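You operate a simulated robot arm through the tools that you are given. There is no shell and no other tool.

Carry out the task below with a simulated two-armed robot. There is one attempt and no reset: what you move stays moved.

## Task
Thin the mix in the clear can to the red line and stir it smooth.
Fine: use the white jug and the blue stirrer, put both back, nothing new in the black tray, and close the lid. Set down upright: white jug. Where these are worked on the way, their far stop is far enough and under half their travel is too little: lid of the clear can.

Only the result counts: the job must be done as asked and must still hold three seconds after the hand-in. Knocking over, shifting, dropping, spilling or breaking anything else fails it. A push-on lid holds only when it is set on centred and level and pressed home; a screw cap is set on level and turned clockwise until tight.

## Robot
Two 7-joint arms with two-finger parallel grippers on one trunk that stands fixed in place. Base frame: the origin is at the foot of the trunk, x ahead of it, y to its left, z up; the work surface is at about z = 0.8. Readings come in m, rad, newtons and seconds.
The left shoulder is at [0.08, 0.131, 0.947], the right one opposite. With the tool pointing down near the work surface each hand reaches from about 0.4 to 0.86 m from the base axis, measured 20 degrees to its own side. Payload 1.57 kg a hand.
The TCP of each hand is the grasp point between the finger pads, 0.03 m short of the fingertips. In the tool frame z runs along the fingers and y along their closing line. The gripper opens to 0.11 m. The fingers are 0.024 m wide and 0.012 m thick; the gripper's body (0.048 by 0.112 m) begins 0.078 m behind the TCP.
Orientation is told as [roll, pitch, yaw] about the base's x, y, z axes, in that order, counted from this pose: with the fingers straight down and closing along the base's y, the tool's x points along the base's -x, its y along +y and its z along -z.

## Interface
- The arms move only by the tool servo_tool. It takes "left_deltas", "right_deltas" or both (then of equal length, played together; a hand with none holds still); each is a list of rows, each an object of numbers (a shift or turn left out is 0, a gripper value left out holds the last): "tx", "ty", "tz": the shift along the base's x, y, z in m; "wx", "wy", "wz": the turn, a rotation vector about the base's x, y, z in rad; "gripper": the gripper command, from -1 (shut) to 1 (fully open), values between in proportion. In form: [{"tx": .., "ty": .., "tz": .., "wx": .., "wy": .., "wz": .., "gripper": ..}, ...]. A call has 1 to 20 rows; each row shifts and turns the commanded pose from where the row before left it. Each row takes 0.2 s and may step no farther than 0.05 m and 0.15 rad from the row before; otherwise, or with a gripper value out of range, the whole call is refused. A pose out of reach is approached as far as the arm can. The call stops where the force on the tool passes 50 N (or 10 N more than at its start, if that is more) or the arm is blocked; 0.2 s more then pass. Each finger travels about 0.108 m/s and halts on what it meets, pressing with about 30 N; the grip force reading is that of the motor and also rises with nothing between the fingers. The clock runs only during rows and for 0.2 s after the last one: add rows that do not move to give the fingers time. It gives the time, the measured TCP pose, the force on the tool (base axes), the opening and the grip force at its end, in the units of the frame above (readings bear some noise), with the torque about the TCP (base axes, N m) and any sound that the robot's microphone picked up.
- Cameras (640 x 400 px; columns grow to the right, rows downward): "scene" is now at [-0.0483, 0.0095, 1.4324]; the picture's right is [0.11, -0.99, 0.00], its down [-0.43, -0.05, -0.90] and it looks along [0.90, 0.10, -0.43] (base axes); focal length 311 px, centre (320, 200). "left" rides on the left gripper at [0.07, -0.016, -0.141] in its tool frame; the picture's right is [0.23, 0.97, 0.00], its down [-0.86, 0.20, -0.48] and it looks along [-0.47, 0.11, 0.88] (tool axes); focal length 222 px, centre (320, 200). "right" rides on the right gripper at [0.07, 0.016, -0.141] in its tool frame; the picture's right is [-0.23, 0.97, 0.00], its down [-0.86, -0.20, -0.48] and it looks along [-0.47, -0.11, 0.88] (tool axes); focal length 222 px, centre (320, 200). There is no depth. A picture from a camera that has moved, and an enlarged one, comes with that camera's place and axes in the base frame and with its lens.
- snapshot(camera): a new picture of that camera. The clock stands still meanwhile.
- aim_head(pan, tilt): turns the head with the scene camera to pan (to the left, within 1.902 rad either way) and tilt (down, from -0.506 to 1.204), counted from straight ahead of the robot. It gives what a move gives.
- enlarge(camera, box): a new picture of the part [left, top, right, bottom] of that camera's present view, enlarged. The clock stands still meanwhile.
- hand_in(): hands the job in; it is judged then, once.

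Nothing tells you positions but the pictures and the camera data. Unless the task says otherwise, let go and move clear before handing in.

The tools are called after "Call:" as name(argument=value, ...) on one line, values as JSON. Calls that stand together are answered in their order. servo_tool: Moves the arms, as the interface text tells. Its arguments: {"type":"object","properties":{"left_deltas":{"type":"array","items":{"type":"object","properties":{"tx":{"type":"number"},"ty":{"type":"number"},"tz":{"type":"number"},"wx":{"type":"number"},"wy":{"type":"number"},"wz":{"type":"number"},"gripper":{"type":"number"}}}},"right_deltas":{"type":"array","items":{"type":"object","properties":{"tx":{"type":"number"},"ty":{"type":"number"},"tz":{"type":"number"},"wx":{"type":"number"},"wy":{"type":"number"},"wz":{"type":"number"},"gripper":{"type":"number"}}}}},"required":[]} The other tools are called the same way: aim_head (pan, tilt) turns the head that bears the scene camera; snapshot (camera) takes a picture; enlarge (camera, box) takes an enlarged picture of a part of a camera's view; hand_in () hands the job in.

At the start:

```text
time: 0.0
left_eef_pos: [0.4261, 0.2846, 1.2391]
left_orientation: [0.0, 0.0, 0.0]
left_contact_force: [0.0, 0.2, -0.1]
left_torque: [0.02, 0.0, 0.01]
left_width: 0.1099
left_grip_force: 0.1
right_eef_pos: [0.5061, -0.0752, 1.2412]
right_orientation: [0.001, -0.001, -0.001]
right_contact_force: [-0.3, 0.5, 0.5]
right_torque: [0.01, 0.0, 0.0]
right_width: 0.1101
right_grip_force: 0.1
head pan, tilt: [0.108, 0.447]
```

scene: 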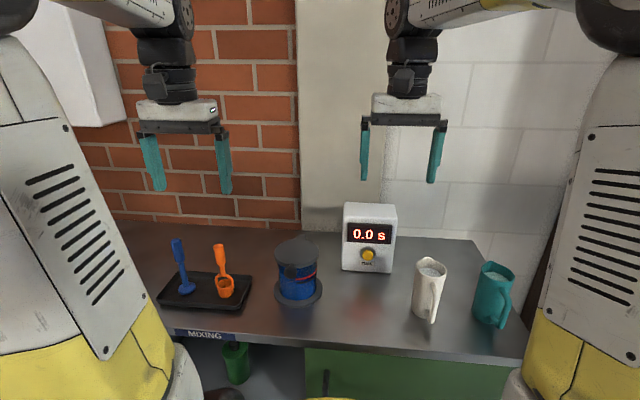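
right: 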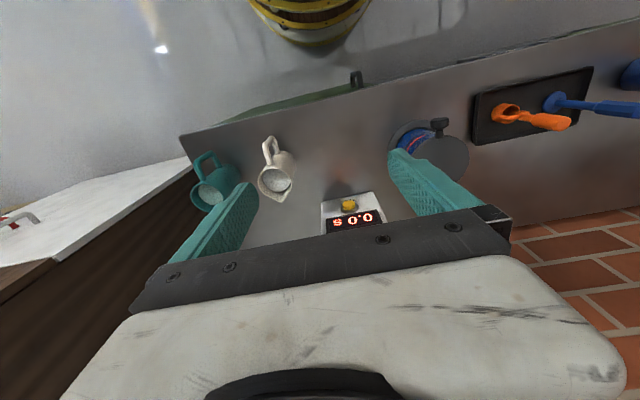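
left: 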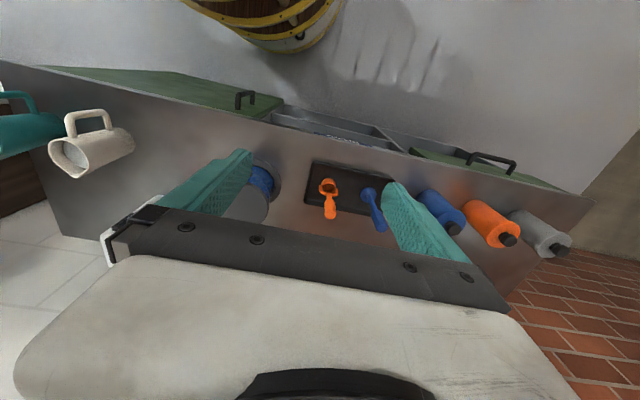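

I see a tray with a blue and an orange stirrer, a clear can with blue contents and a lid, a timer box, a white jug and a teal jug. First I look closer at each.

Call:
enlarge(camera="scene", box=[240, 220, 360, 320])

Call:
enlarge(camera="scene", box=[140, 220, 260, 320])

Call:
enlarge(camera="scene", box=[390, 240, 530, 340])

Call:
aim_head(pan=0.108, tilt=0.8)

Call:
snapshot(camera="scene")

```text
4.00 times, centred on (300, 270) of scene
camera zoom: at [-0.0483, 0.0095, 1.4324], right [0.11, -0.99, 0.0], down [-0.43, -0.05, -0.9], along [0.9, 0.1, -0.43], focal length 1245 px, centre (400, -80)
```

zoom: 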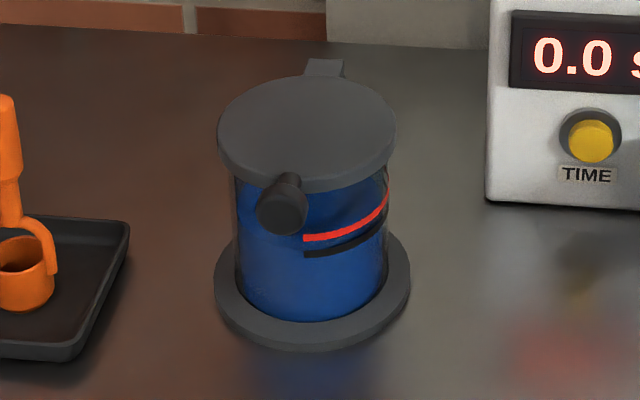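

```text
4.00 times, centred on (200, 270) of scene
camera zoom: at [-0.0483, 0.0095, 1.4324], right [0.11, -0.99, 0.0], down [-0.43, -0.05, -0.9], along [0.9, 0.1, -0.43], focal length 1245 px, centre (800, -80)
```

zoom: 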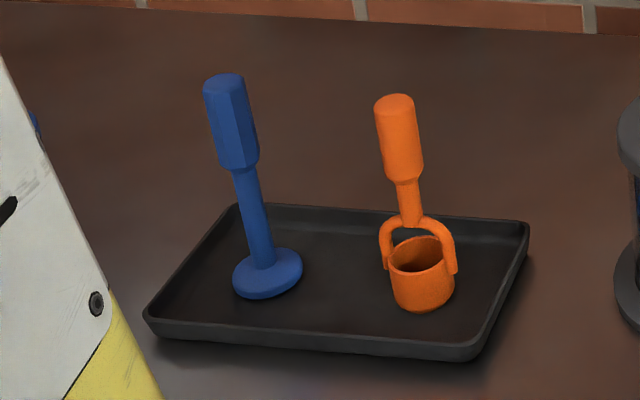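

```text
4.00 times, centred on (460, 290) of scene
camera zoom: at [-0.0483, 0.0095, 1.4324], right [0.11, -0.99, 0.0], down [-0.43, -0.05, -0.9], along [0.9, 0.1, -0.43], focal length 1245 px, centre (-240, -160)
```

zoom: 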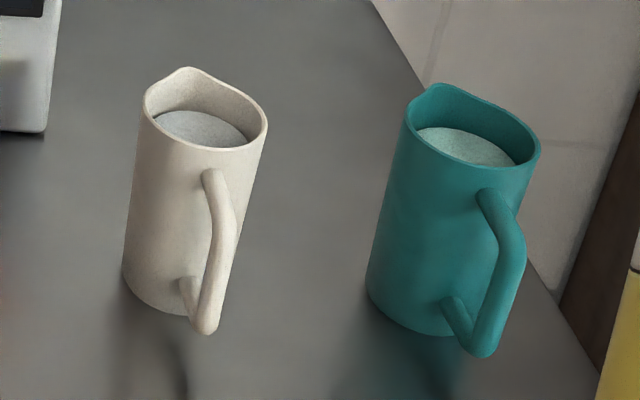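

```text
time: 0.8
left_eef_pos: [0.4256, 0.2842, 1.2387]
left_orientation: [0.0, 0.0, 0.0]
left_contact_force: [-0.7, -0.3, 0.5]
left_torque: [0.02, 0.0, 0.02]
left_width: 0.1101
left_grip_force: 0.0
right_eef_pos: [0.5064, -0.0731, 1.2421]
right_orientation: [-0.001, 0.0, 0.001]
right_contact_force: [-0.5, 0.0, -0.2]
right_torque: [-0.03, 0.02, 0.02]
right_width: 0.11
right_grip_force: 0.0
head pan, tilt: [0.108, 0.799]
```

```text
taken
```

scene: 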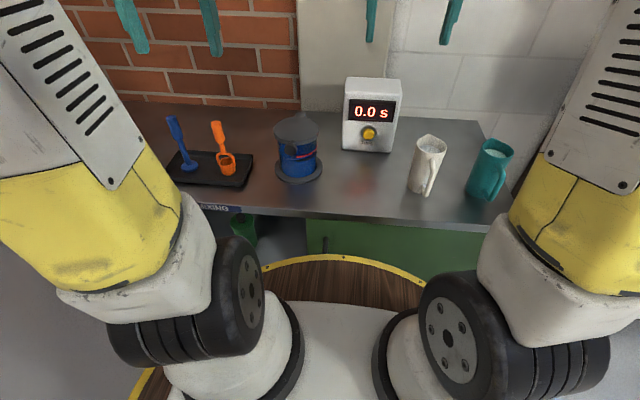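

Next I look around to the left and right for other objects on the bench.

Call:
aim_head(pan=0.7, tilt=0.6)

Call:
snapshot(camera="scene")

Call:
enlarge(camera="left", box=[220, 120, 420, 245])

Call:
enlarge(camera="right", box=[170, 100, 370, 225])

Call:
enlarge(camera="right", box=[380, 90, 480, 190])

```text
time: 1.8
left_eef_pos: [0.4261, 0.284, 1.2387]
left_orientation: [-0.001, 0.002, 0.001]
left_contact_force: [0.0, 0.5, -0.3]
left_torque: [-0.03, -0.03, -0.02]
left_width: 0.1101
left_grip_force: 0.0
right_eef_pos: [0.5066, -0.0751, 1.242]
right_orientation: [0.0, 0.001, -0.001]
right_contact_force: [-0.5, -0.2, 0.1]
right_torque: [0.05, 0.01, 0.02]
right_width: 0.1099
right_grip_force: 0.2
head pan, tilt: [0.7, 0.6]
```

```text
taken
```

scene: 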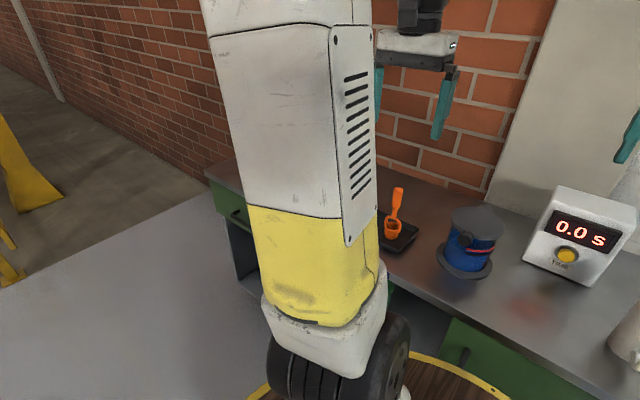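

```text
3.20 times, centred on (320, 182) of left
camera zoom: at [0.357, 0.2685, 1.3786], right [-0.23, 0.97, 0.0], down [0.86, 0.2, 0.48], along [0.47, 0.11, -0.88], focal length 711 px, centre (320, 256)
```

zoom: 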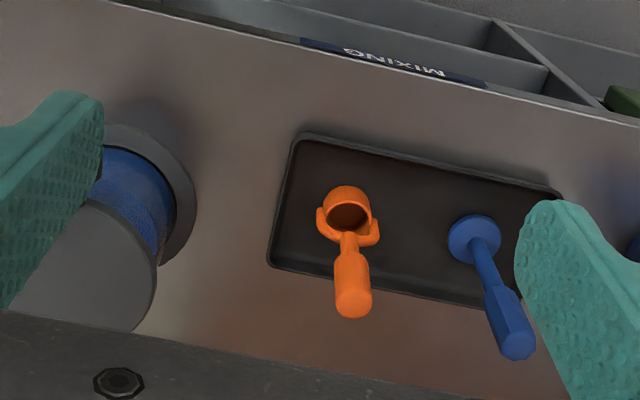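

```text
3.20 times, centred on (270, 162) of right
camera zoom: at [0.4374, -0.0598, 1.3841], right [0.23, 0.97, 0.0], down [0.86, -0.2, 0.48], along [0.47, -0.11, -0.88], focal length 711 px, centre (480, 320)
```

zoom: 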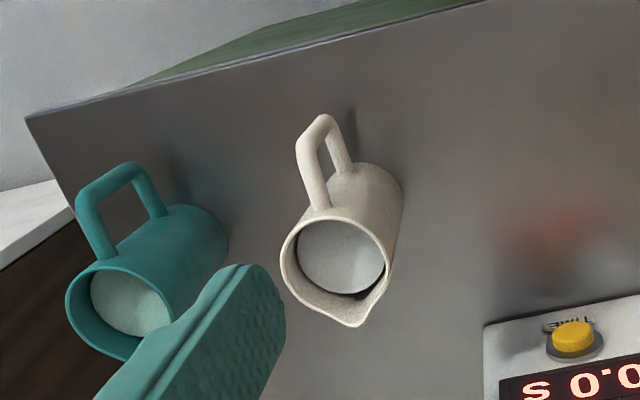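

```text
4.00 times, centred on (430, 140) of right
camera zoom: at [0.4374, -0.0598, 1.3841], right [0.23, 0.97, 0.0], down [0.86, -0.2, 0.48], along [0.47, -0.11, -0.88], focal length 888 px, centre (-120, 440)
```

zoom: 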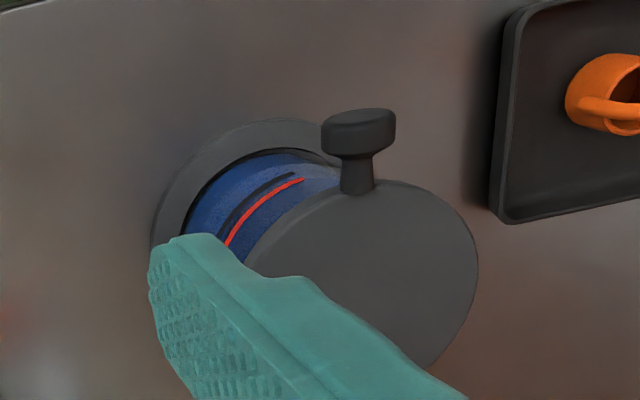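

The can is at about (0.63, 0.146) with a lid hinged at the far side and a knob facing me at about (0.566, 0.150, 0.928). The white jug is near (0.61, -0.20) and the blue stirrer near (0.603, 0.464). I move the left hand to a pitched pose before the knob and the right hand aside.

Call:
servo_tool(left_deltas=[{"tx": 0.006, "ty": -0.017, "tz": -0.028, "wy": -0.1}, {"tx": 0.006, "ty": -0.017, "tz": -0.028, "wy": -0.1}, {"tx": 0.006, "ty": -0.017, "tz": -0.028, "wy": -0.1}, {"tx": 0.006, "ty": -0.017, "tz": -0.028, "wy": -0.1}, {"tx": 0.006, "ty": -0.017, "tz": -0.028, "wy": -0.1}, {"tx": 0.006, "ty": -0.017, "tz": -0.028, "wy": -0.1}, {"tx": 0.006, "ty": -0.017, "tz": -0.028, "wy": -0.1}, {"tx": 0.006, "ty": -0.015, "tz": -0.028, "wy": -0.085}, {}], right_deltas=[{"tx": -0.01, "ty": -0.025}, {"tx": -0.01, "ty": -0.025}, {"tx": -0.01, "ty": -0.025}, {"tx": -0.01, "ty": -0.025}, {"tx": -0.01, "ty": -0.025}, {"tx": -0.01, "ty": -0.025}, {"tx": -0.01, "ty": -0.025}, {"tx": -0.01, "ty": -0.025}, {}])

Call:
aim_head(pan=0.108, tilt=0.6)

Call:
snapshot(camera="scene")

Call:
snapshot(camera="left")

```text
time: 3.8
left_eef_pos: [0.5141, 0.1325, 1.0463]
left_orientation: [-0.002, -0.791, -0.051]
left_contact_force: [0.9, 9.2, -2.0]
left_torque: [-0.73, -0.03, -0.72]
left_width: 0.1099
left_grip_force: 0.1
left hand out of reach, approached as far as the arm can: row 7, 8
right_eef_pos: [0.4262, -0.2741, 1.2419]
right_orientation: [0.001, 0.0, 0.001]
right_contact_force: [-0.1, -0.2, -0.4]
right_torque: [-0.02, -0.06, 0.02]
right_width: 0.11
right_grip_force: 0.1
head pan, tilt: [0.7, 0.6]
```

```text
time: 4.8
left_eef_pos: [0.5153, 0.1275, 1.0473]
left_orientation: [0.0, -0.794, -0.064]
left_contact_force: [-0.7, 0.9, -0.6]
left_torque: [-0.02, -0.01, 0.0]
left_width: 0.11
left_grip_force: 0.1
right_eef_pos: [0.4253, -0.2754, 1.2421]
right_orientation: [0.0, 0.001, 0.0]
right_contact_force: [0.2, 0.3, -0.3]
right_torque: [0.03, 0.0, 0.01]
right_width: 0.1098
right_grip_force: 0.1
head pan, tilt: [0.108, 0.6]
```

```text
taken
```

scene: 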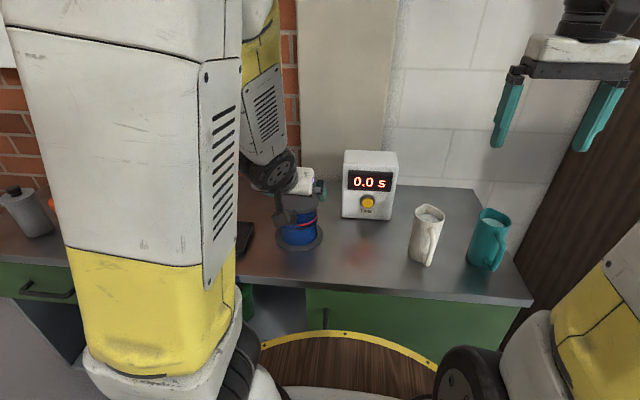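

```text
taken
camera left: at [0.365, 0.1208, 1.0946], right [-0.1, 0.98, -0.16], down [0.27, 0.18, 0.95], along [0.96, 0.05, -0.28], focal length 222 px, centre (320, 200)
```

left: 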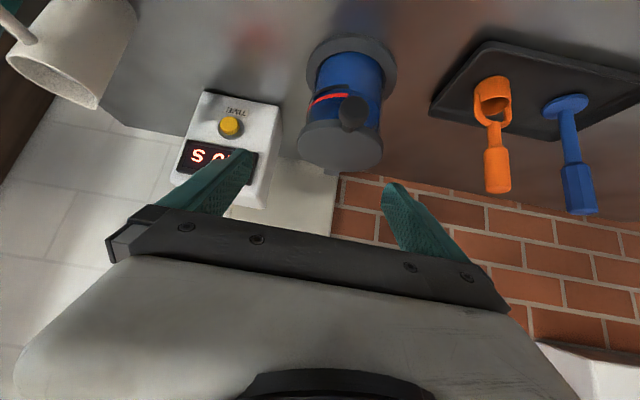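

The 45° pitch from the front is too close for the arm. Instead I will come from the left with the closed fingers sloping down to the right as a hook under the knob, well above the orange stirrer.

Call:
servo_tool(left_deltas=[{"ty": 0.02, "tz": 0.02, "wy": 0.131}, {"ty": 0.02, "tz": 0.02, "wy": 0.131}, {"ty": 0.025, "tz": 0.02, "wy": 0.131}, {"ty": 0.025, "tz": 0.02, "wy": 0.131}, {"ty": 0.025, "tz": 0.02, "wy": 0.131}, {"ty": 0.025, "tz": 0.02, "wy": 0.131}, {"ty": 0.01, "wx": -0.131, "gripper": -1}, {"wx": -0.131}, {"wx": -0.131}, {"wx": -0.131}, {"wx": -0.131}, {"wx": -0.131}, {}])

Call:
snapshot(camera="scene")

Call:
snapshot(camera="left")

```text
time: 7.6
left_eef_pos: [0.5152, 0.3056, 1.1635]
left_orientation: [-0.787, -0.001, 0.001]
left_contact_force: [0.4, 0.6, -1.1]
left_torque: [-0.02, 0.03, -0.03]
left_width: 0.0
left_grip_force: 21.6
right_eef_pos: [0.4258, -0.2744, 1.2419]
right_orientation: [0.0, 0.0, 0.003]
right_contact_force: [-1.8, 0.5, -0.6]
right_torque: [-0.01, -0.02, 0.03]
right_width: 0.11
right_grip_force: 0.2
head pan, tilt: [0.108, 0.6]
```

```text
taken
```

scene: 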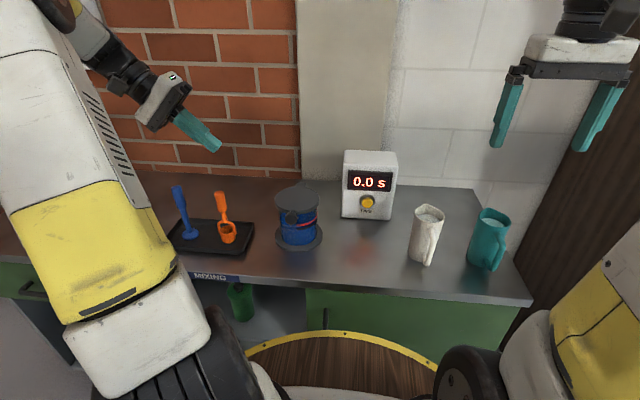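

```text
taken
camera left: at [0.4463, 0.3937, 1.2731], right [-0.23, 0.69, -0.69], down [0.86, 0.48, 0.2], along [0.47, -0.55, -0.7], focal length 222 px, centre (320, 200)
```

left: 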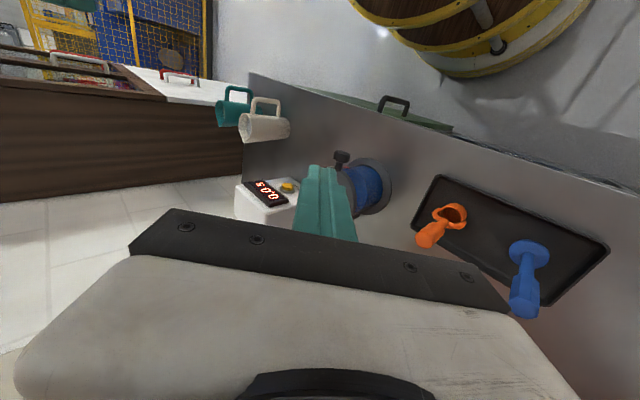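

Call:
servo_tool(left_deltas=[{"tx": 0.01, "ty": -0.01, "tz": -0.043}, {"tx": 0.01, "ty": -0.01, "tz": -0.043}, {"tx": 0.01, "ty": -0.01, "tz": -0.043}, {"tx": 0.006, "ty": -0.012, "tz": -0.042}, {"tx": 0.005, "ty": -0.02, "tz": -0.02}, {"ty": -0.02, "tz": -0.02}, {"ty": -0.02, "tz": -0.02}, {}])

Call:
enlarge(camera="scene", box=[220, 130, 380, 260])

Call:
snapshot(camera="left")

```text
time: 9.4
left_eef_pos: [0.5569, 0.2027, 0.9307]
left_orientation: [-0.785, 0.001, 0.0]
left_contact_force: [0.3, -0.4, -0.4]
left_torque: [0.01, 0.0, -0.01]
left_width: 0.0002
left_grip_force: 21.2
right_eef_pos: [0.4242, -0.2744, 1.2422]
right_orientation: [0.001, 0.0, 0.0]
right_contact_force: [0.4, -0.6, 0.0]
right_torque: [-0.01, -0.03, -0.02]
right_width: 0.1102
right_grip_force: 0.2
head pan, tilt: [0.108, 0.6]
```

```text
3.08 times, centred on (300, 195) of scene
camera zoom: at [-0.0518, 0.0092, 1.4185], right [0.11, -0.99, 0.0], down [-0.56, -0.06, -0.82], along [0.82, 0.09, -0.57], focal length 957 px, centre (382, 215)
```

zoom: 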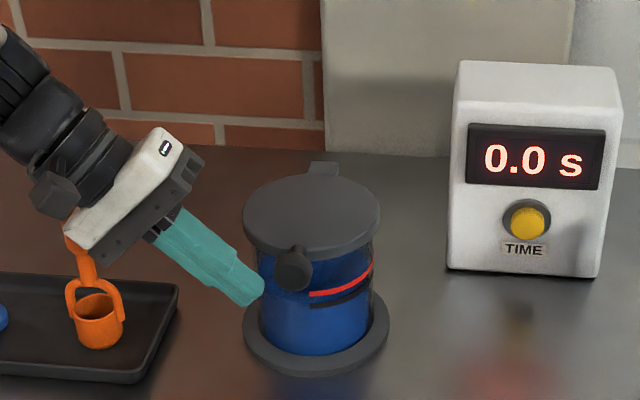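

```text
taken
camera left: at [0.4881, 0.2913, 1.041], right [-0.23, 0.69, -0.69], down [0.86, 0.48, 0.2], along [0.46, -0.54, -0.7], focal length 222 px, centre (320, 200)
```

left: 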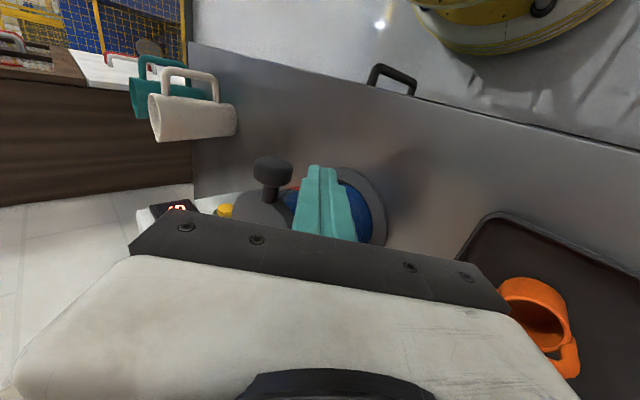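

Call:
servo_tool(left_deltas=[{"ty": -0.015, "tz": -0.016}, {"ty": -0.015, "tz": -0.016}, {"ty": -0.014, "tz": -0.014}, {}])

Call:
enlarge(camera="scene", box=[220, 130, 380, 260])

Call:
enlarge(camera="left", box=[200, 100, 440, 250])

```text
time: 10.4
left_eef_pos: [0.5565, 0.1567, 0.8853]
left_orientation: [-0.789, 0.002, 0.0]
left_contact_force: [-0.4, 0.2, 0.3]
left_torque: [0.0, -0.02, 0.02]
left_width: 0.0
left_grip_force: 20.7
right_eef_pos: [0.426, -0.275, 1.2426]
right_orientation: [0.002, 0.0, 0.001]
right_contact_force: [0.4, 1.2, 1.1]
right_torque: [0.03, -0.02, -0.01]
right_width: 0.1101
right_grip_force: 0.0
head pan, tilt: [0.108, 0.6]
```

```text
3.08 times, centred on (300, 195) of scene
camera zoom: at [-0.0518, 0.0092, 1.4185], right [0.11, -0.99, 0.0], down [-0.56, -0.06, -0.82], along [0.82, 0.09, -0.57], focal length 957 px, centre (382, 215)
```

zoom: 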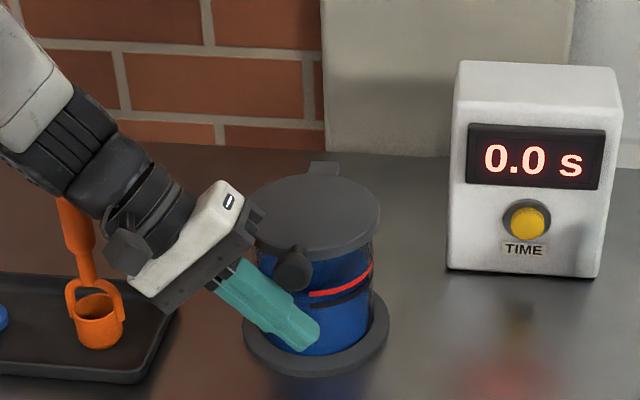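

```text
2.67 times, centred on (320, 175) of left
camera zoom: at [0.4891, 0.2465, 0.9948], right [-0.23, 0.69, -0.69], down [0.86, 0.48, 0.2], along [0.46, -0.55, -0.7], focal length 592 px, centre (320, 267)
```

zoom: 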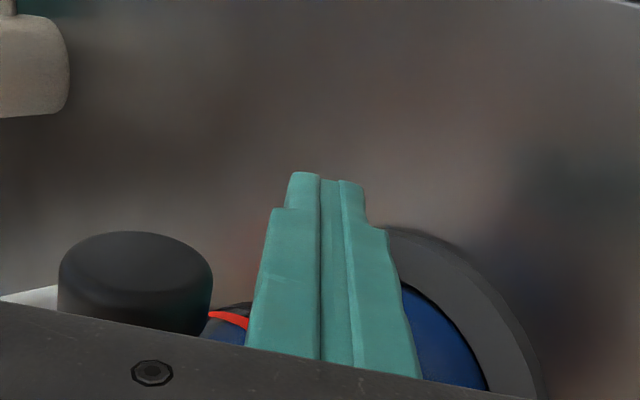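

The closed fingers are now below the knob. I lift along the lid's arc about a hinge at roughly x 0.706, z 0.93.

Call:
servo_tool(left_deltas=[{"tx": -0.003, "tz": 0.016}, {"tx": -0.002, "tz": 0.016}, {"tx": -0.001, "tz": 0.016}, {"tx": 0.0006, "tz": 0.0146}, {"tx": 0.002, "tz": 0.014}, {"tx": 0.004, "tz": 0.014}, {"tx": 0.004, "tz": 0.013}, {"tx": 0.005, "tz": 0.013}])

Call:
enlarge(camera="scene", box=[220, 130, 380, 260])

```text
time: 12.2
left_eef_pos: [0.566, 0.16, 1.003]
left_orientation: [-0.786, 0.002, 0.0]
left_contact_force: [-0.5, 0.1, 0.0]
left_torque: [0.0, 0.03, 0.02]
left_width: 0.0
left_grip_force: 21.0
right_eef_pos: [0.4252, -0.2756, 1.2417]
right_orientation: [-0.001, 0.001, 0.002]
right_contact_force: [0.3, -0.1, -0.2]
right_torque: [-0.02, -0.03, 0.0]
right_width: 0.1102
right_grip_force: 0.0
head pan, tilt: [0.108, 0.6]
```

```text
3.08 times, centred on (300, 195) of scene
camera zoom: at [-0.0518, 0.0092, 1.4185], right [0.11, -0.99, 0.0], down [-0.56, -0.06, -0.82], along [0.82, 0.09, -0.57], focal length 957 px, centre (382, 215)
```

zoom: 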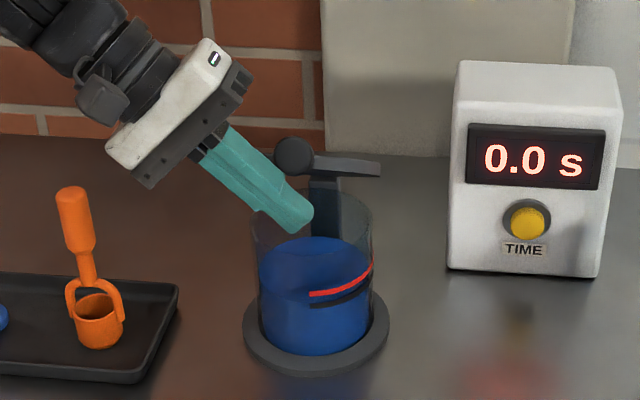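

The lid is rising properly, seen nearly edge-on. I continue along the arc.

Call:
servo_tool(left_deltas=[{"tx": 0.007, "tz": 0.012}, {"tx": 0.008, "tz": 0.012}, {"tx": 0.009, "tz": 0.011}, {"tx": 0.0094, "tz": 0.0105}, {"tx": 0.011, "tz": 0.009}, {"tx": 0.012, "tz": 0.008}, {"tx": 0.012, "tz": 0.0075}, {"tx": 0.0133, "tz": 0.006}])

Call:
enlarge(camera="scene", box=[220, 110, 380, 260])

```text
time: 14.0
left_eef_pos: [0.6476, 0.1585, 1.0785]
left_orientation: [-0.787, 0.003, 0.0]
left_contact_force: [-1.0, -0.1, 0.5]
left_torque: [-0.05, -0.02, 0.02]
left_width: 0.0
left_grip_force: 21.1
right_eef_pos: [0.426, -0.2738, 1.242]
right_orientation: [0.001, 0.002, -0.001]
right_contact_force: [0.8, 1.1, -1.1]
right_torque: [0.04, -0.01, 0.04]
right_width: 0.1101
right_grip_force: 0.1
head pan, tilt: [0.108, 0.6]
```

```text
2.67 times, centred on (300, 185) of scene
camera zoom: at [-0.0519, 0.0092, 1.4185], right [0.11, -0.99, 0.0], down [-0.56, -0.06, -0.82], along [0.82, 0.09, -0.57], focal length 830 px, centre (373, 240)
```

zoom: 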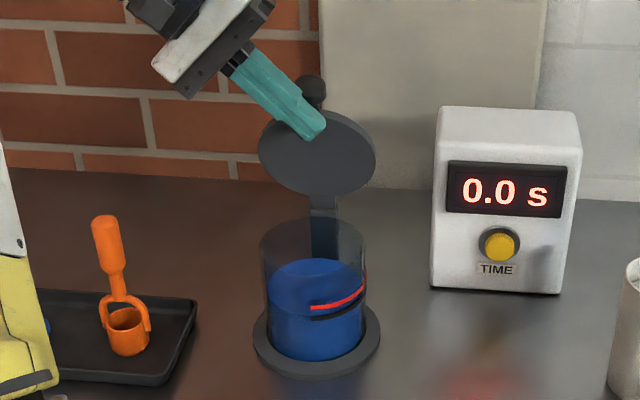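

Call:
servo_tool(left_deltas=[{"tx": 0.0135, "tz": 0.005}, {"tx": 0.0135, "tz": 0.003}, {"tx": 0.0135, "tz": 0.002}, {"tx": 0.0135, "tz": 0.001}])

Call:
enlarge(camera="scene", box=[220, 110, 380, 260])

```text
time: 15.0
left_eef_pos: [0.7028, 0.1585, 1.0897]
left_orientation: [-0.785, 0.0, 0.0]
left_contact_force: [-0.2, -0.1, -1.0]
left_torque: [0.03, -0.02, -0.02]
left_width: 0.0003
left_grip_force: 21.2
right_eef_pos: [0.426, -0.2744, 1.2423]
right_orientation: [0.0, 0.001, 0.002]
right_contact_force: [0.1, 0.1, 0.4]
right_torque: [0.0, 0.0, 0.01]
right_width: 0.11
right_grip_force: 0.1
head pan, tilt: [0.108, 0.6]
```

```text
2.67 times, centred on (300, 185) of scene
camera zoom: at [-0.0519, 0.0091, 1.4185], right [0.11, -0.99, 0.0], down [-0.56, -0.06, -0.83], along [0.82, 0.09, -0.56], focal length 830 px, centre (373, 240)
```

zoom: 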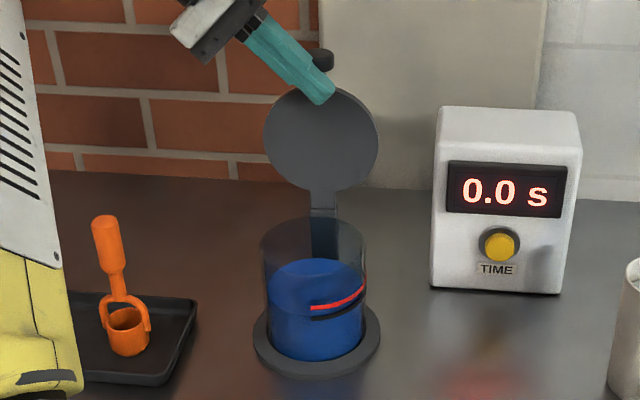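

Call:
servo_tool(left_deltas=[{"tx": 0.012, "tz": 0.0}, {"tx": 0.012, "tz": -0.002}, {"tx": 0.01, "tz": -0.003}])

Call:
enlarge(camera="scene", box=[220, 110, 380, 260])

```text
time: 15.8
left_eef_pos: [0.7322, 0.1567, 1.0861]
left_orientation: [-0.789, 0.008, -0.008]
left_contact_force: [-41.2, 0.6, 9.6]
left_torque: [-0.08, -0.32, -0.34]
left_width: 0.0
left_grip_force: 21.2
right_eef_pos: [0.4226, -0.2757, 1.2429]
right_orientation: [0.001, -0.002, 0.002]
right_contact_force: [-0.3, 0.3, -0.5]
right_torque: [0.02, 0.02, 0.0]
right_width: 0.1101
right_grip_force: 0.1
head pan, tilt: [0.108, 0.6]
```

```text
2.67 times, centred on (300, 185) of scene
camera zoom: at [-0.0547, 0.009, 1.4184], right [0.11, -0.99, 0.0], down [-0.56, -0.06, -0.83], along [0.82, 0.09, -0.56], focal length 830 px, centre (373, 240)
```

zoom: 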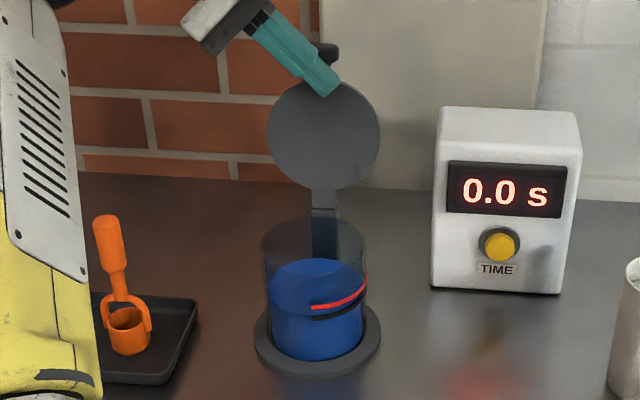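

The lid has hit its far stop (41 N). I back off and see whether it stays open.

Call:
servo_tool(left_deltas=[{"tx": -0.015}, {"tx": -0.03, "tz": 0.01}, {"tx": -0.03, "ty": 0.03, "tz": 0.03}, {"tx": -0.02, "ty": 0.04, "tz": 0.03}, {"ty": 0.04, "tz": 0.02}, {"ty": 0.04}, {}])

Call:
enlarge(camera="scene", box=[220, 110, 380, 260])

Call:
snapshot(camera="scene")

```text
refused: row 3 steps farther than a row can; nothing moved
```

```text
2.67 times, centred on (300, 185) of scene
camera zoom: at [-0.0547, 0.009, 1.4184], right [0.11, -0.99, 0.0], down [-0.56, -0.06, -0.83], along [0.82, 0.09, -0.56], focal length 830 px, centre (373, 240)
```

zoom: 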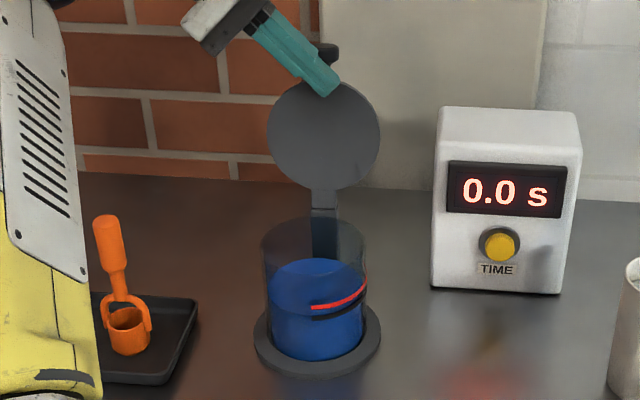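

```text
taken
```

scene: 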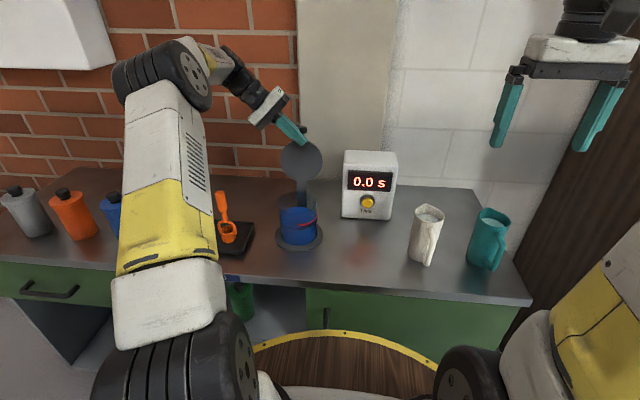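

Call:
servo_tool(left_deltas=[{"tx": -0.015}, {"tx": -0.03, "tz": 0.01}, {"tx": -0.02, "ty": 0.03, "tz": 0.025}, {"tx": -0.02, "ty": 0.035, "tz": 0.025}, {"ty": 0.04, "tz": 0.02}, {"ty": 0.04}, {}])

Call:
enlarge(camera="scene", box=[220, 110, 380, 260])

Call:
snapshot(camera="left")

```text
time: 17.4
left_eef_pos: [0.6483, 0.3061, 1.1627]
left_orientation: [-0.787, 0.0, -0.001]
left_contact_force: [-0.1, -0.6, -1.1]
left_torque: [0.02, -0.03, -0.01]
left_width: 0.0
left_grip_force: 21.4
right_eef_pos: [0.425, -0.2756, 1.2416]
right_orientation: [0.0, 0.0, 0.0]
right_contact_force: [-1.1, -0.3, 0.4]
right_torque: [0.01, 0.05, 0.0]
right_width: 0.11
right_grip_force: 0.0
head pan, tilt: [0.108, 0.6]
```

```text
2.67 times, centred on (300, 185) of scene
camera zoom: at [-0.0518, 0.0092, 1.4185], right [0.11, -0.99, 0.0], down [-0.56, -0.06, -0.82], along [0.82, 0.09, -0.57], focal length 830 px, centre (373, 240)
```

zoom: 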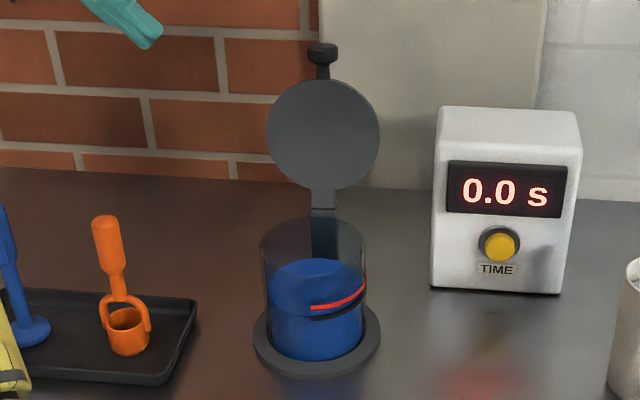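

```text
taken
camera left: at [0.58, 0.3954, 1.273], right [-0.23, 0.69, -0.69], down [0.86, 0.48, 0.2], along [0.46, -0.55, -0.7], focal length 222 px, centre (320, 200)
```

left: 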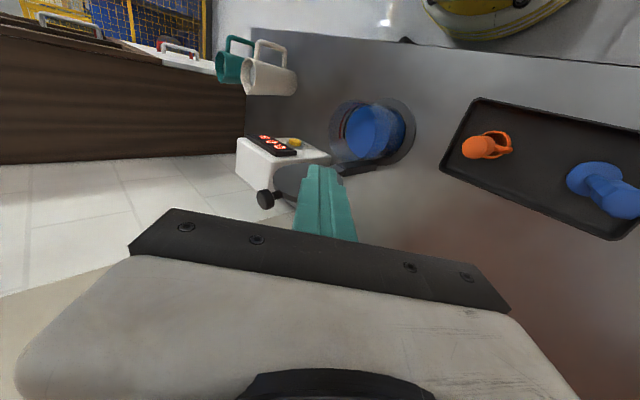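

The lid stays open. I look closely at the level and at the jugs' geometry.

Call:
enlarge(camera="scene", box=[265, 180, 335, 255])

Call:
enlarge(camera="scene", box=[390, 190, 530, 290])

Call:
enlarge(camera="right", box=[200, 60, 480, 240])

Call:
snapshot(camera="right")

```text
5.33 times, centred on (300, 218) of scene
camera zoom: at [-0.0518, 0.0092, 1.4185], right [0.11, -0.99, 0.0], down [-0.56, -0.06, -0.82], along [0.82, 0.09, -0.57], focal length 1660 px, centre (427, 107)
```

zoom: 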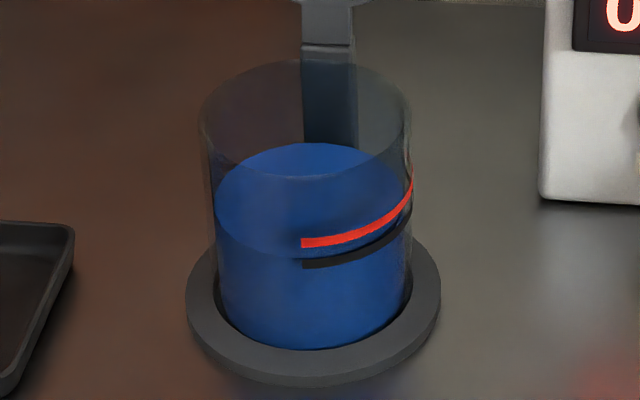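

```text
4.00 times, centred on (460, 240) of scene
camera zoom: at [-0.0518, 0.0092, 1.4185], right [0.11, -0.99, 0.0], down [-0.56, -0.06, -0.82], along [0.82, 0.09, -0.57], focal length 1245 px, centre (-240, 40)
```

zoom: 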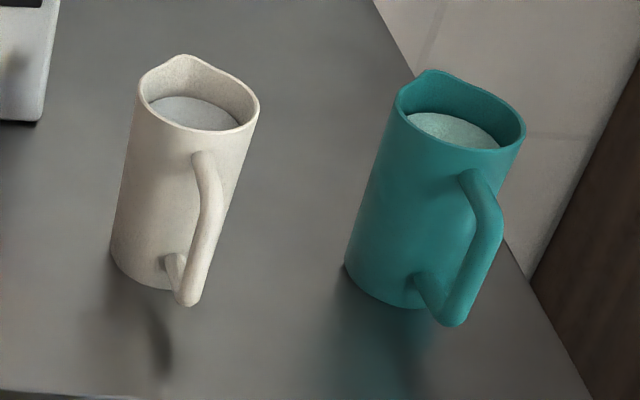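

```text
2.22 times, centred on (340, 150) of right
camera zoom: at [0.3564, -0.2605, 1.3843], right [0.23, 0.97, 0.0], down [0.86, -0.2, 0.48], along [0.47, -0.11, -0.88], focal length 494 px, centre (276, 311)
```

zoom: 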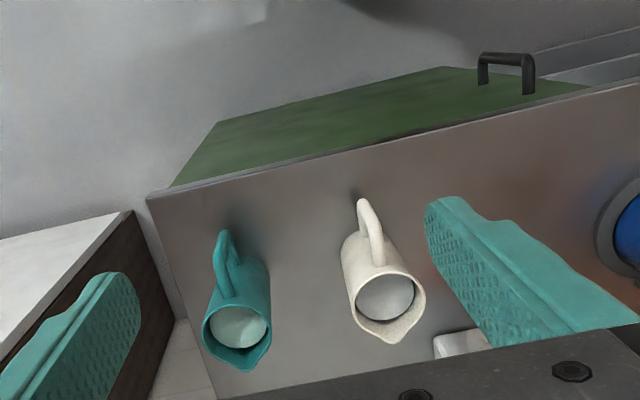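

```text
taken
camera right: at [0.3564, -0.2605, 1.3843], right [0.23, 0.97, 0.0], down [0.86, -0.2, 0.48], along [0.47, -0.11, -0.88], focal length 222 px, centre (320, 200)
```

right: 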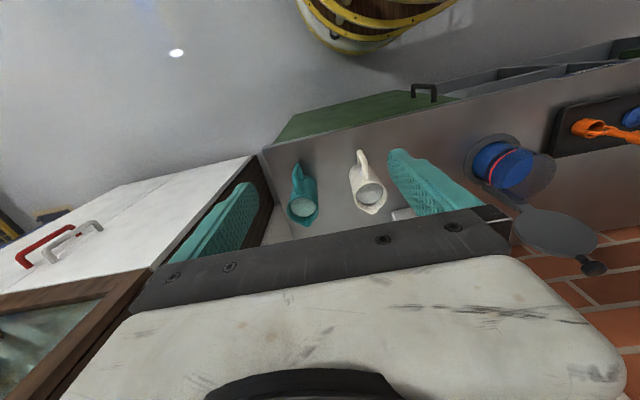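

Liquid is now at the black line and must rise about 1.3 cm to the red line. The white jug's axis is near (0.607, -0.204), spout pointing +x, handle toward me. I bring the right hand above it at a 45° pitch, closing along y.

Call:
servo_tool(right_deltas=[{"tx": 0.0228, "ty": 0.0089, "tz": -0.0203, "wy": -0.0981}, {"tx": 0.0228, "ty": 0.0089, "tz": -0.0203, "wy": -0.0981}, {"tx": 0.0228, "ty": 0.0089, "tz": -0.0203, "wy": -0.0981}, {"tx": 0.0228, "ty": 0.0089, "tz": -0.0203, "wy": -0.0981}, {"tx": 0.0228, "ty": 0.0089, "tz": -0.0203, "wy": -0.0981}, {"tx": 0.0228, "ty": 0.0089, "tz": -0.0203, "wy": -0.0981}, {"tx": 0.0228, "ty": 0.0089, "tz": -0.0203, "wy": -0.0981}, {"tx": 0.0228, "ty": 0.0089, "tz": -0.0203, "wy": -0.0983}, {}])

Call:
snapshot(camera="scene")

Call:
snapshot(camera="right")

```text
time: 19.4
left_eef_pos: [0.6473, 0.3043, 1.1634]
left_orientation: [-0.788, 0.003, -0.002]
left_contact_force: [-0.3, -1.1, 1.0]
left_torque: [0.01, 0.01, 0.02]
left_width: 0.0001
left_grip_force: 21.4
right_eef_pos: [0.6091, -0.2049, 1.0768]
right_orientation: [0.0, -0.785, 0.002]
right_contact_force: [-0.2, 0.6, -1.0]
right_torque: [0.01, -0.02, 0.04]
right_width: 0.1101
right_grip_force: 0.1
head pan, tilt: [0.108, 0.6]
```

```text
taken
```

scene: 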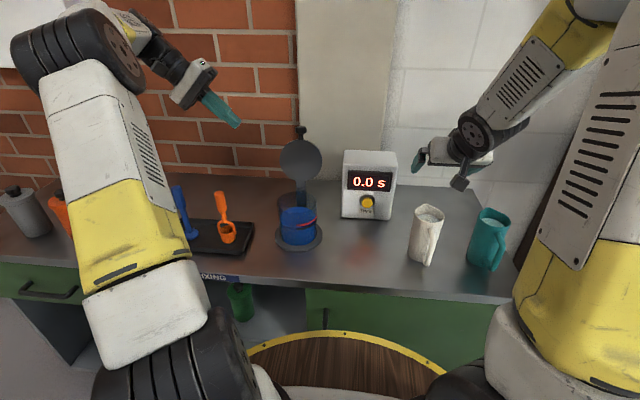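

```text
taken
camera right: at [0.461, -0.1903, 1.1278], right [0.16, 0.97, 0.16], down [0.27, -0.2, 0.94], along [0.95, -0.11, -0.29], focal length 222 px, centre (320, 200)
```

right: 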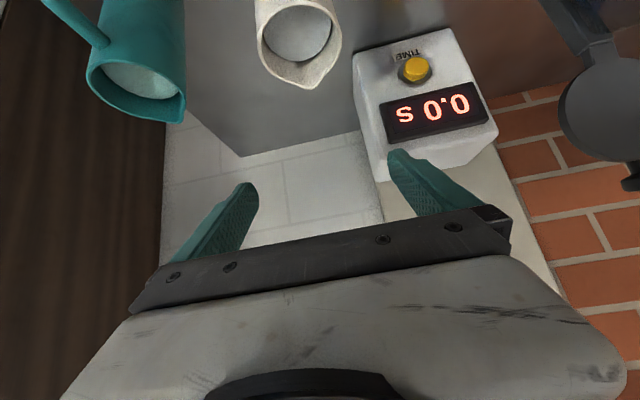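

Call:
servo_tool(right_deltas=[{"tz": -0.03}, {"tz": -0.03}, {"tz": -0.03}, {"tz": -0.02}, {"tz": -0.01}, {}])

Call:
enlarge(camera="scene", box=[370, 150, 510, 270])

Call:
snapshot(camera="right")

```text
time: 20.8
left_eef_pos: [0.6487, 0.3061, 1.1626]
left_orientation: [-0.789, 0.002, 0.001]
left_contact_force: [0.9, 0.4, -0.2]
left_torque: [0.01, -0.01, 0.02]
left_width: 0.0
left_grip_force: 21.4
right_eef_pos: [0.6071, -0.2042, 0.9592]
right_orientation: [0.0, -0.784, 0.001]
right_contact_force: [0.7, 0.3, -0.9]
right_torque: [-0.05, -0.01, -0.01]
right_width: 0.1099
right_grip_force: 0.1
head pan, tilt: [0.108, 0.6]
```

```text
3.33 times, centred on (440, 210) of scene
camera zoom: at [-0.0518, 0.0092, 1.4185], right [0.11, -0.99, 0.0], down [-0.56, -0.06, -0.82], along [0.82, 0.09, -0.57], focal length 1037 px, centre (-80, 167)
```

zoom: 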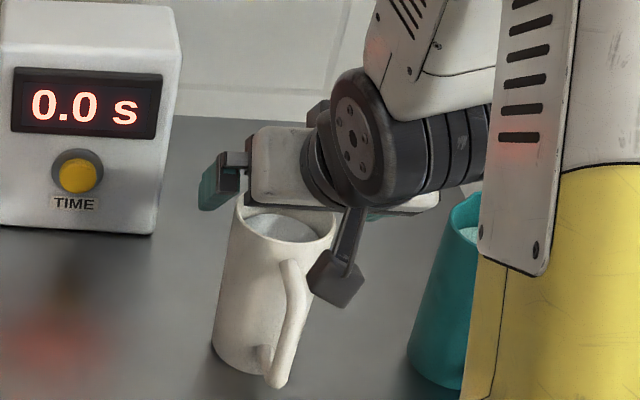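

```text
taken
camera right: at [0.4593, -0.1889, 1.0107], right [0.16, 0.97, 0.16], down [0.27, -0.2, 0.94], along [0.95, -0.11, -0.29], focal length 222 px, centre (320, 200)
```

right: 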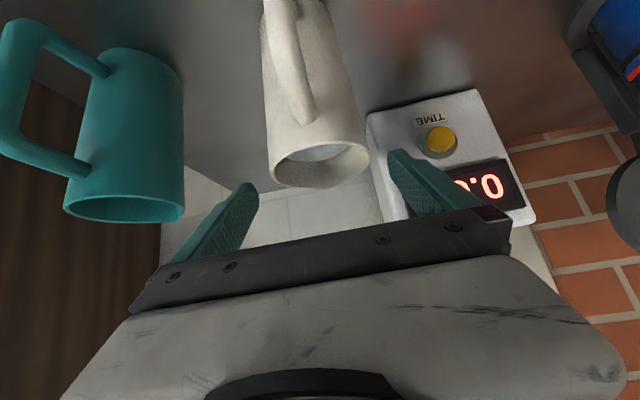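

Call:
servo_tool(right_deltas=[{"tz": -0.02}, {"tz": -0.02}, {"tz": -0.02}, {"tz": -0.015}, {}])

Call:
enlarge(camera="scene", box=[370, 150, 510, 270])

Call:
snapshot(camera="right")

```text
time: 22.0
left_eef_pos: [0.6485, 0.3066, 1.1636]
left_orientation: [-0.786, 0.002, 0.0]
left_contact_force: [0.1, 0.4, 1.0]
left_torque: [-0.03, -0.03, 0.01]
left_width: 0.0
left_grip_force: 21.9
right_eef_pos: [0.6086, -0.2053, 0.8854]
right_orientation: [0.001, -0.787, 0.001]
right_contact_force: [-6.5, 0.2, 17.2]
right_torque: [0.07, 1.03, 0.0]
right_width: 0.1101
right_grip_force: 0.1
head pan, tilt: [0.108, 0.6]
```

```text
3.33 times, centred on (440, 210) of scene
camera zoom: at [-0.0525, 0.0094, 1.4185], right [0.11, -0.99, 0.0], down [-0.56, -0.06, -0.83], along [0.82, 0.09, -0.56], focal length 1037 px, centre (-80, 167)
```

zoom: 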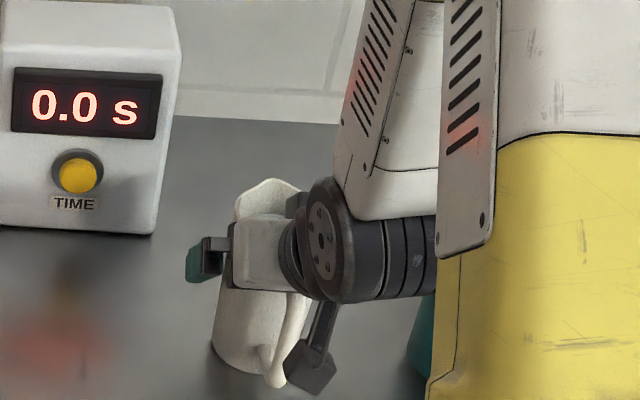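

```text
taken
camera right: at [0.4597, -0.1896, 0.9362], right [0.16, 0.97, 0.16], down [0.26, -0.2, 0.94], along [0.95, -0.11, -0.29], focal length 222 px, centre (320, 200)
```

right: 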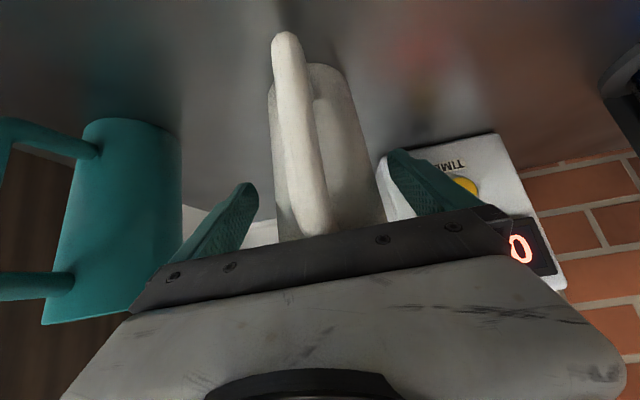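

The palm just touched the jug's rim or handle; I raise 9 mm and then close on the body.

Call:
servo_tool(right_deltas=[{"tz": 0.009}, {}])

Call:
servo_tool(right_deltas=[{"gripper": 0.4}, {"gripper": 0.3}, {"gripper": 0.2}, {"gripper": 0.0}, {"gripper": -1}, {}, {}])

Call:
snapshot(camera="right")

Call:
enlarge(camera="scene", box=[370, 150, 510, 270])

```text
time: 22.6
left_eef_pos: [0.6486, 0.3064, 1.1628]
left_orientation: [-0.786, 0.001, 0.001]
left_contact_force: [-0.1, 0.1, 0.0]
left_torque: [-0.01, -0.02, -0.02]
left_width: 0.0
left_grip_force: 21.2
right_eef_pos: [0.6086, -0.2033, 0.8925]
right_orientation: [0.0, -0.783, 0.0]
right_contact_force: [-0.1, 0.7, -0.5]
right_torque: [0.0, 0.0, -0.01]
right_width: 0.11
right_grip_force: 0.1
head pan, tilt: [0.108, 0.6]
```

```text
time: 24.2
left_eef_pos: [0.6478, 0.3052, 1.1625]
left_orientation: [-0.787, 0.0, 0.0]
left_contact_force: [-0.4, 0.1, -0.1]
left_torque: [-0.03, 0.03, 0.01]
left_width: 0.0001
left_grip_force: 21.3
right_eef_pos: [0.6086, -0.2052, 0.8937]
right_orientation: [0.0, -0.786, 0.003]
right_contact_force: [0.9, 1.2, 2.4]
right_torque: [0.04, 0.0, -0.01]
right_width: 0.0729
right_grip_force: 30.3
head pan, tilt: [0.108, 0.6]
```

```text
taken
camera right: at [0.4594, -0.1895, 0.9452], right [0.16, 0.97, 0.16], down [0.27, -0.2, 0.94], along [0.95, -0.11, -0.29], focal length 222 px, centre (320, 200)
```

right: 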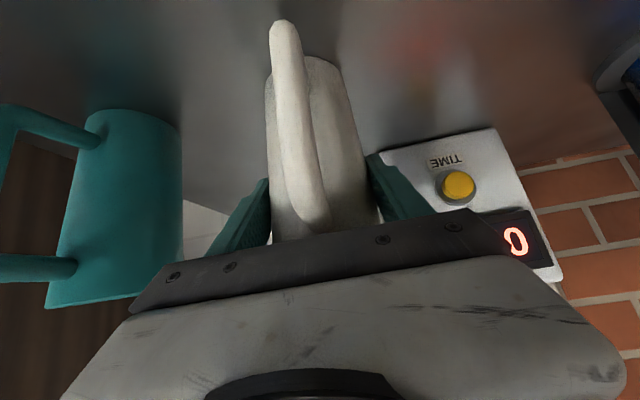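

```text
3.33 times, centred on (440, 210) of scene
camera zoom: at [-0.0517, 0.0093, 1.4185], right [0.11, -0.99, 0.0], down [-0.56, -0.06, -0.82], along [0.82, 0.09, -0.57], focal length 1037 px, centre (-80, 167)
```

zoom: 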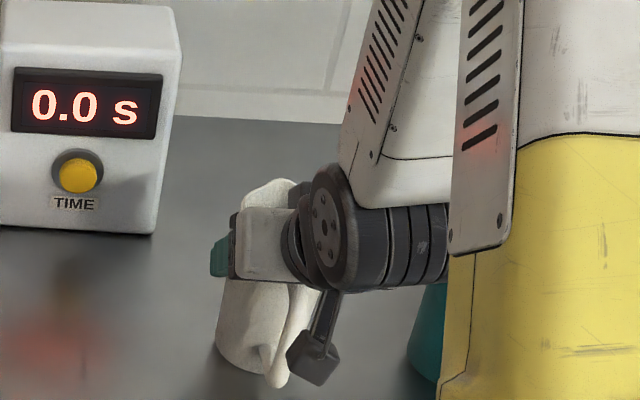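

The jug is gripped (width 0.073). I lift it level.

Call:
servo_tool(right_deltas=[{"tz": 0.008}, {"tz": 0.012}, {"tz": 0.018}, {"tz": 0.018}, {"tz": 0.018}, {"tz": 0.018}, {"tz": 0.018}, {"tz": 0.018}, {"tz": 0.012}, {"tz": 0.008}, {}])

Call:
snapshot(camera="scene")

Call:
snapshot(camera="right")

```text
time: 26.6
left_eef_pos: [0.6483, 0.3055, 1.1628]
left_orientation: [-0.787, 0.003, 0.001]
left_contact_force: [-0.4, 0.4, 0.1]
left_torque: [-0.02, 0.01, 0.04]
left_width: 0.0002
left_grip_force: 21.5
right_eef_pos: [0.6081, -0.2023, 1.0422]
right_orientation: [-0.002, -0.782, 0.0]
right_contact_force: [0.2, -0.4, -4.9]
right_torque: [-0.01, -0.07, 0.0]
right_width: 0.0726
right_grip_force: 29.8
head pan, tilt: [0.108, 0.6]
```

```text
taken
```

scene: 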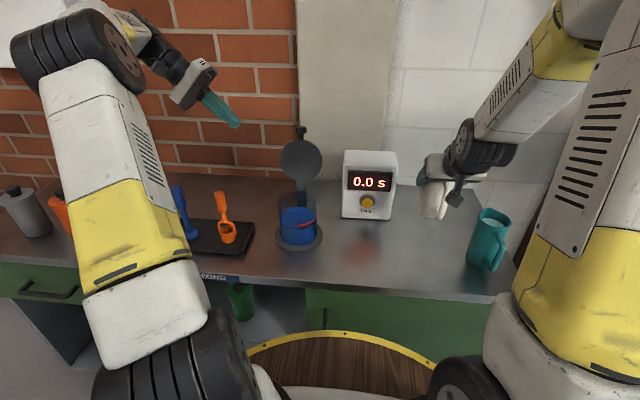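

```text
taken
camera right: at [0.46, -0.1885, 1.0935], right [0.16, 0.97, 0.16], down [0.27, -0.2, 0.94], along [0.95, -0.11, -0.29], focal length 222 px, centre (320, 200)
```

right: 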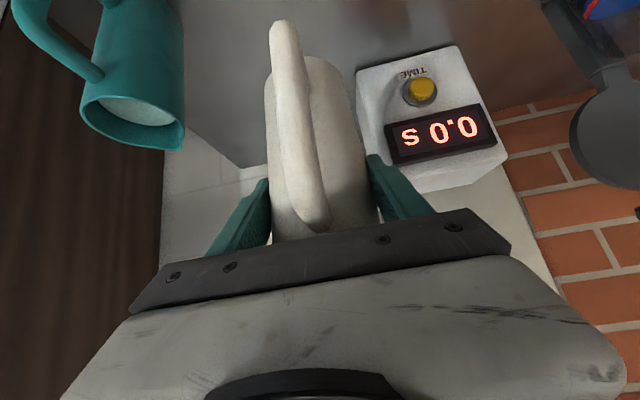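

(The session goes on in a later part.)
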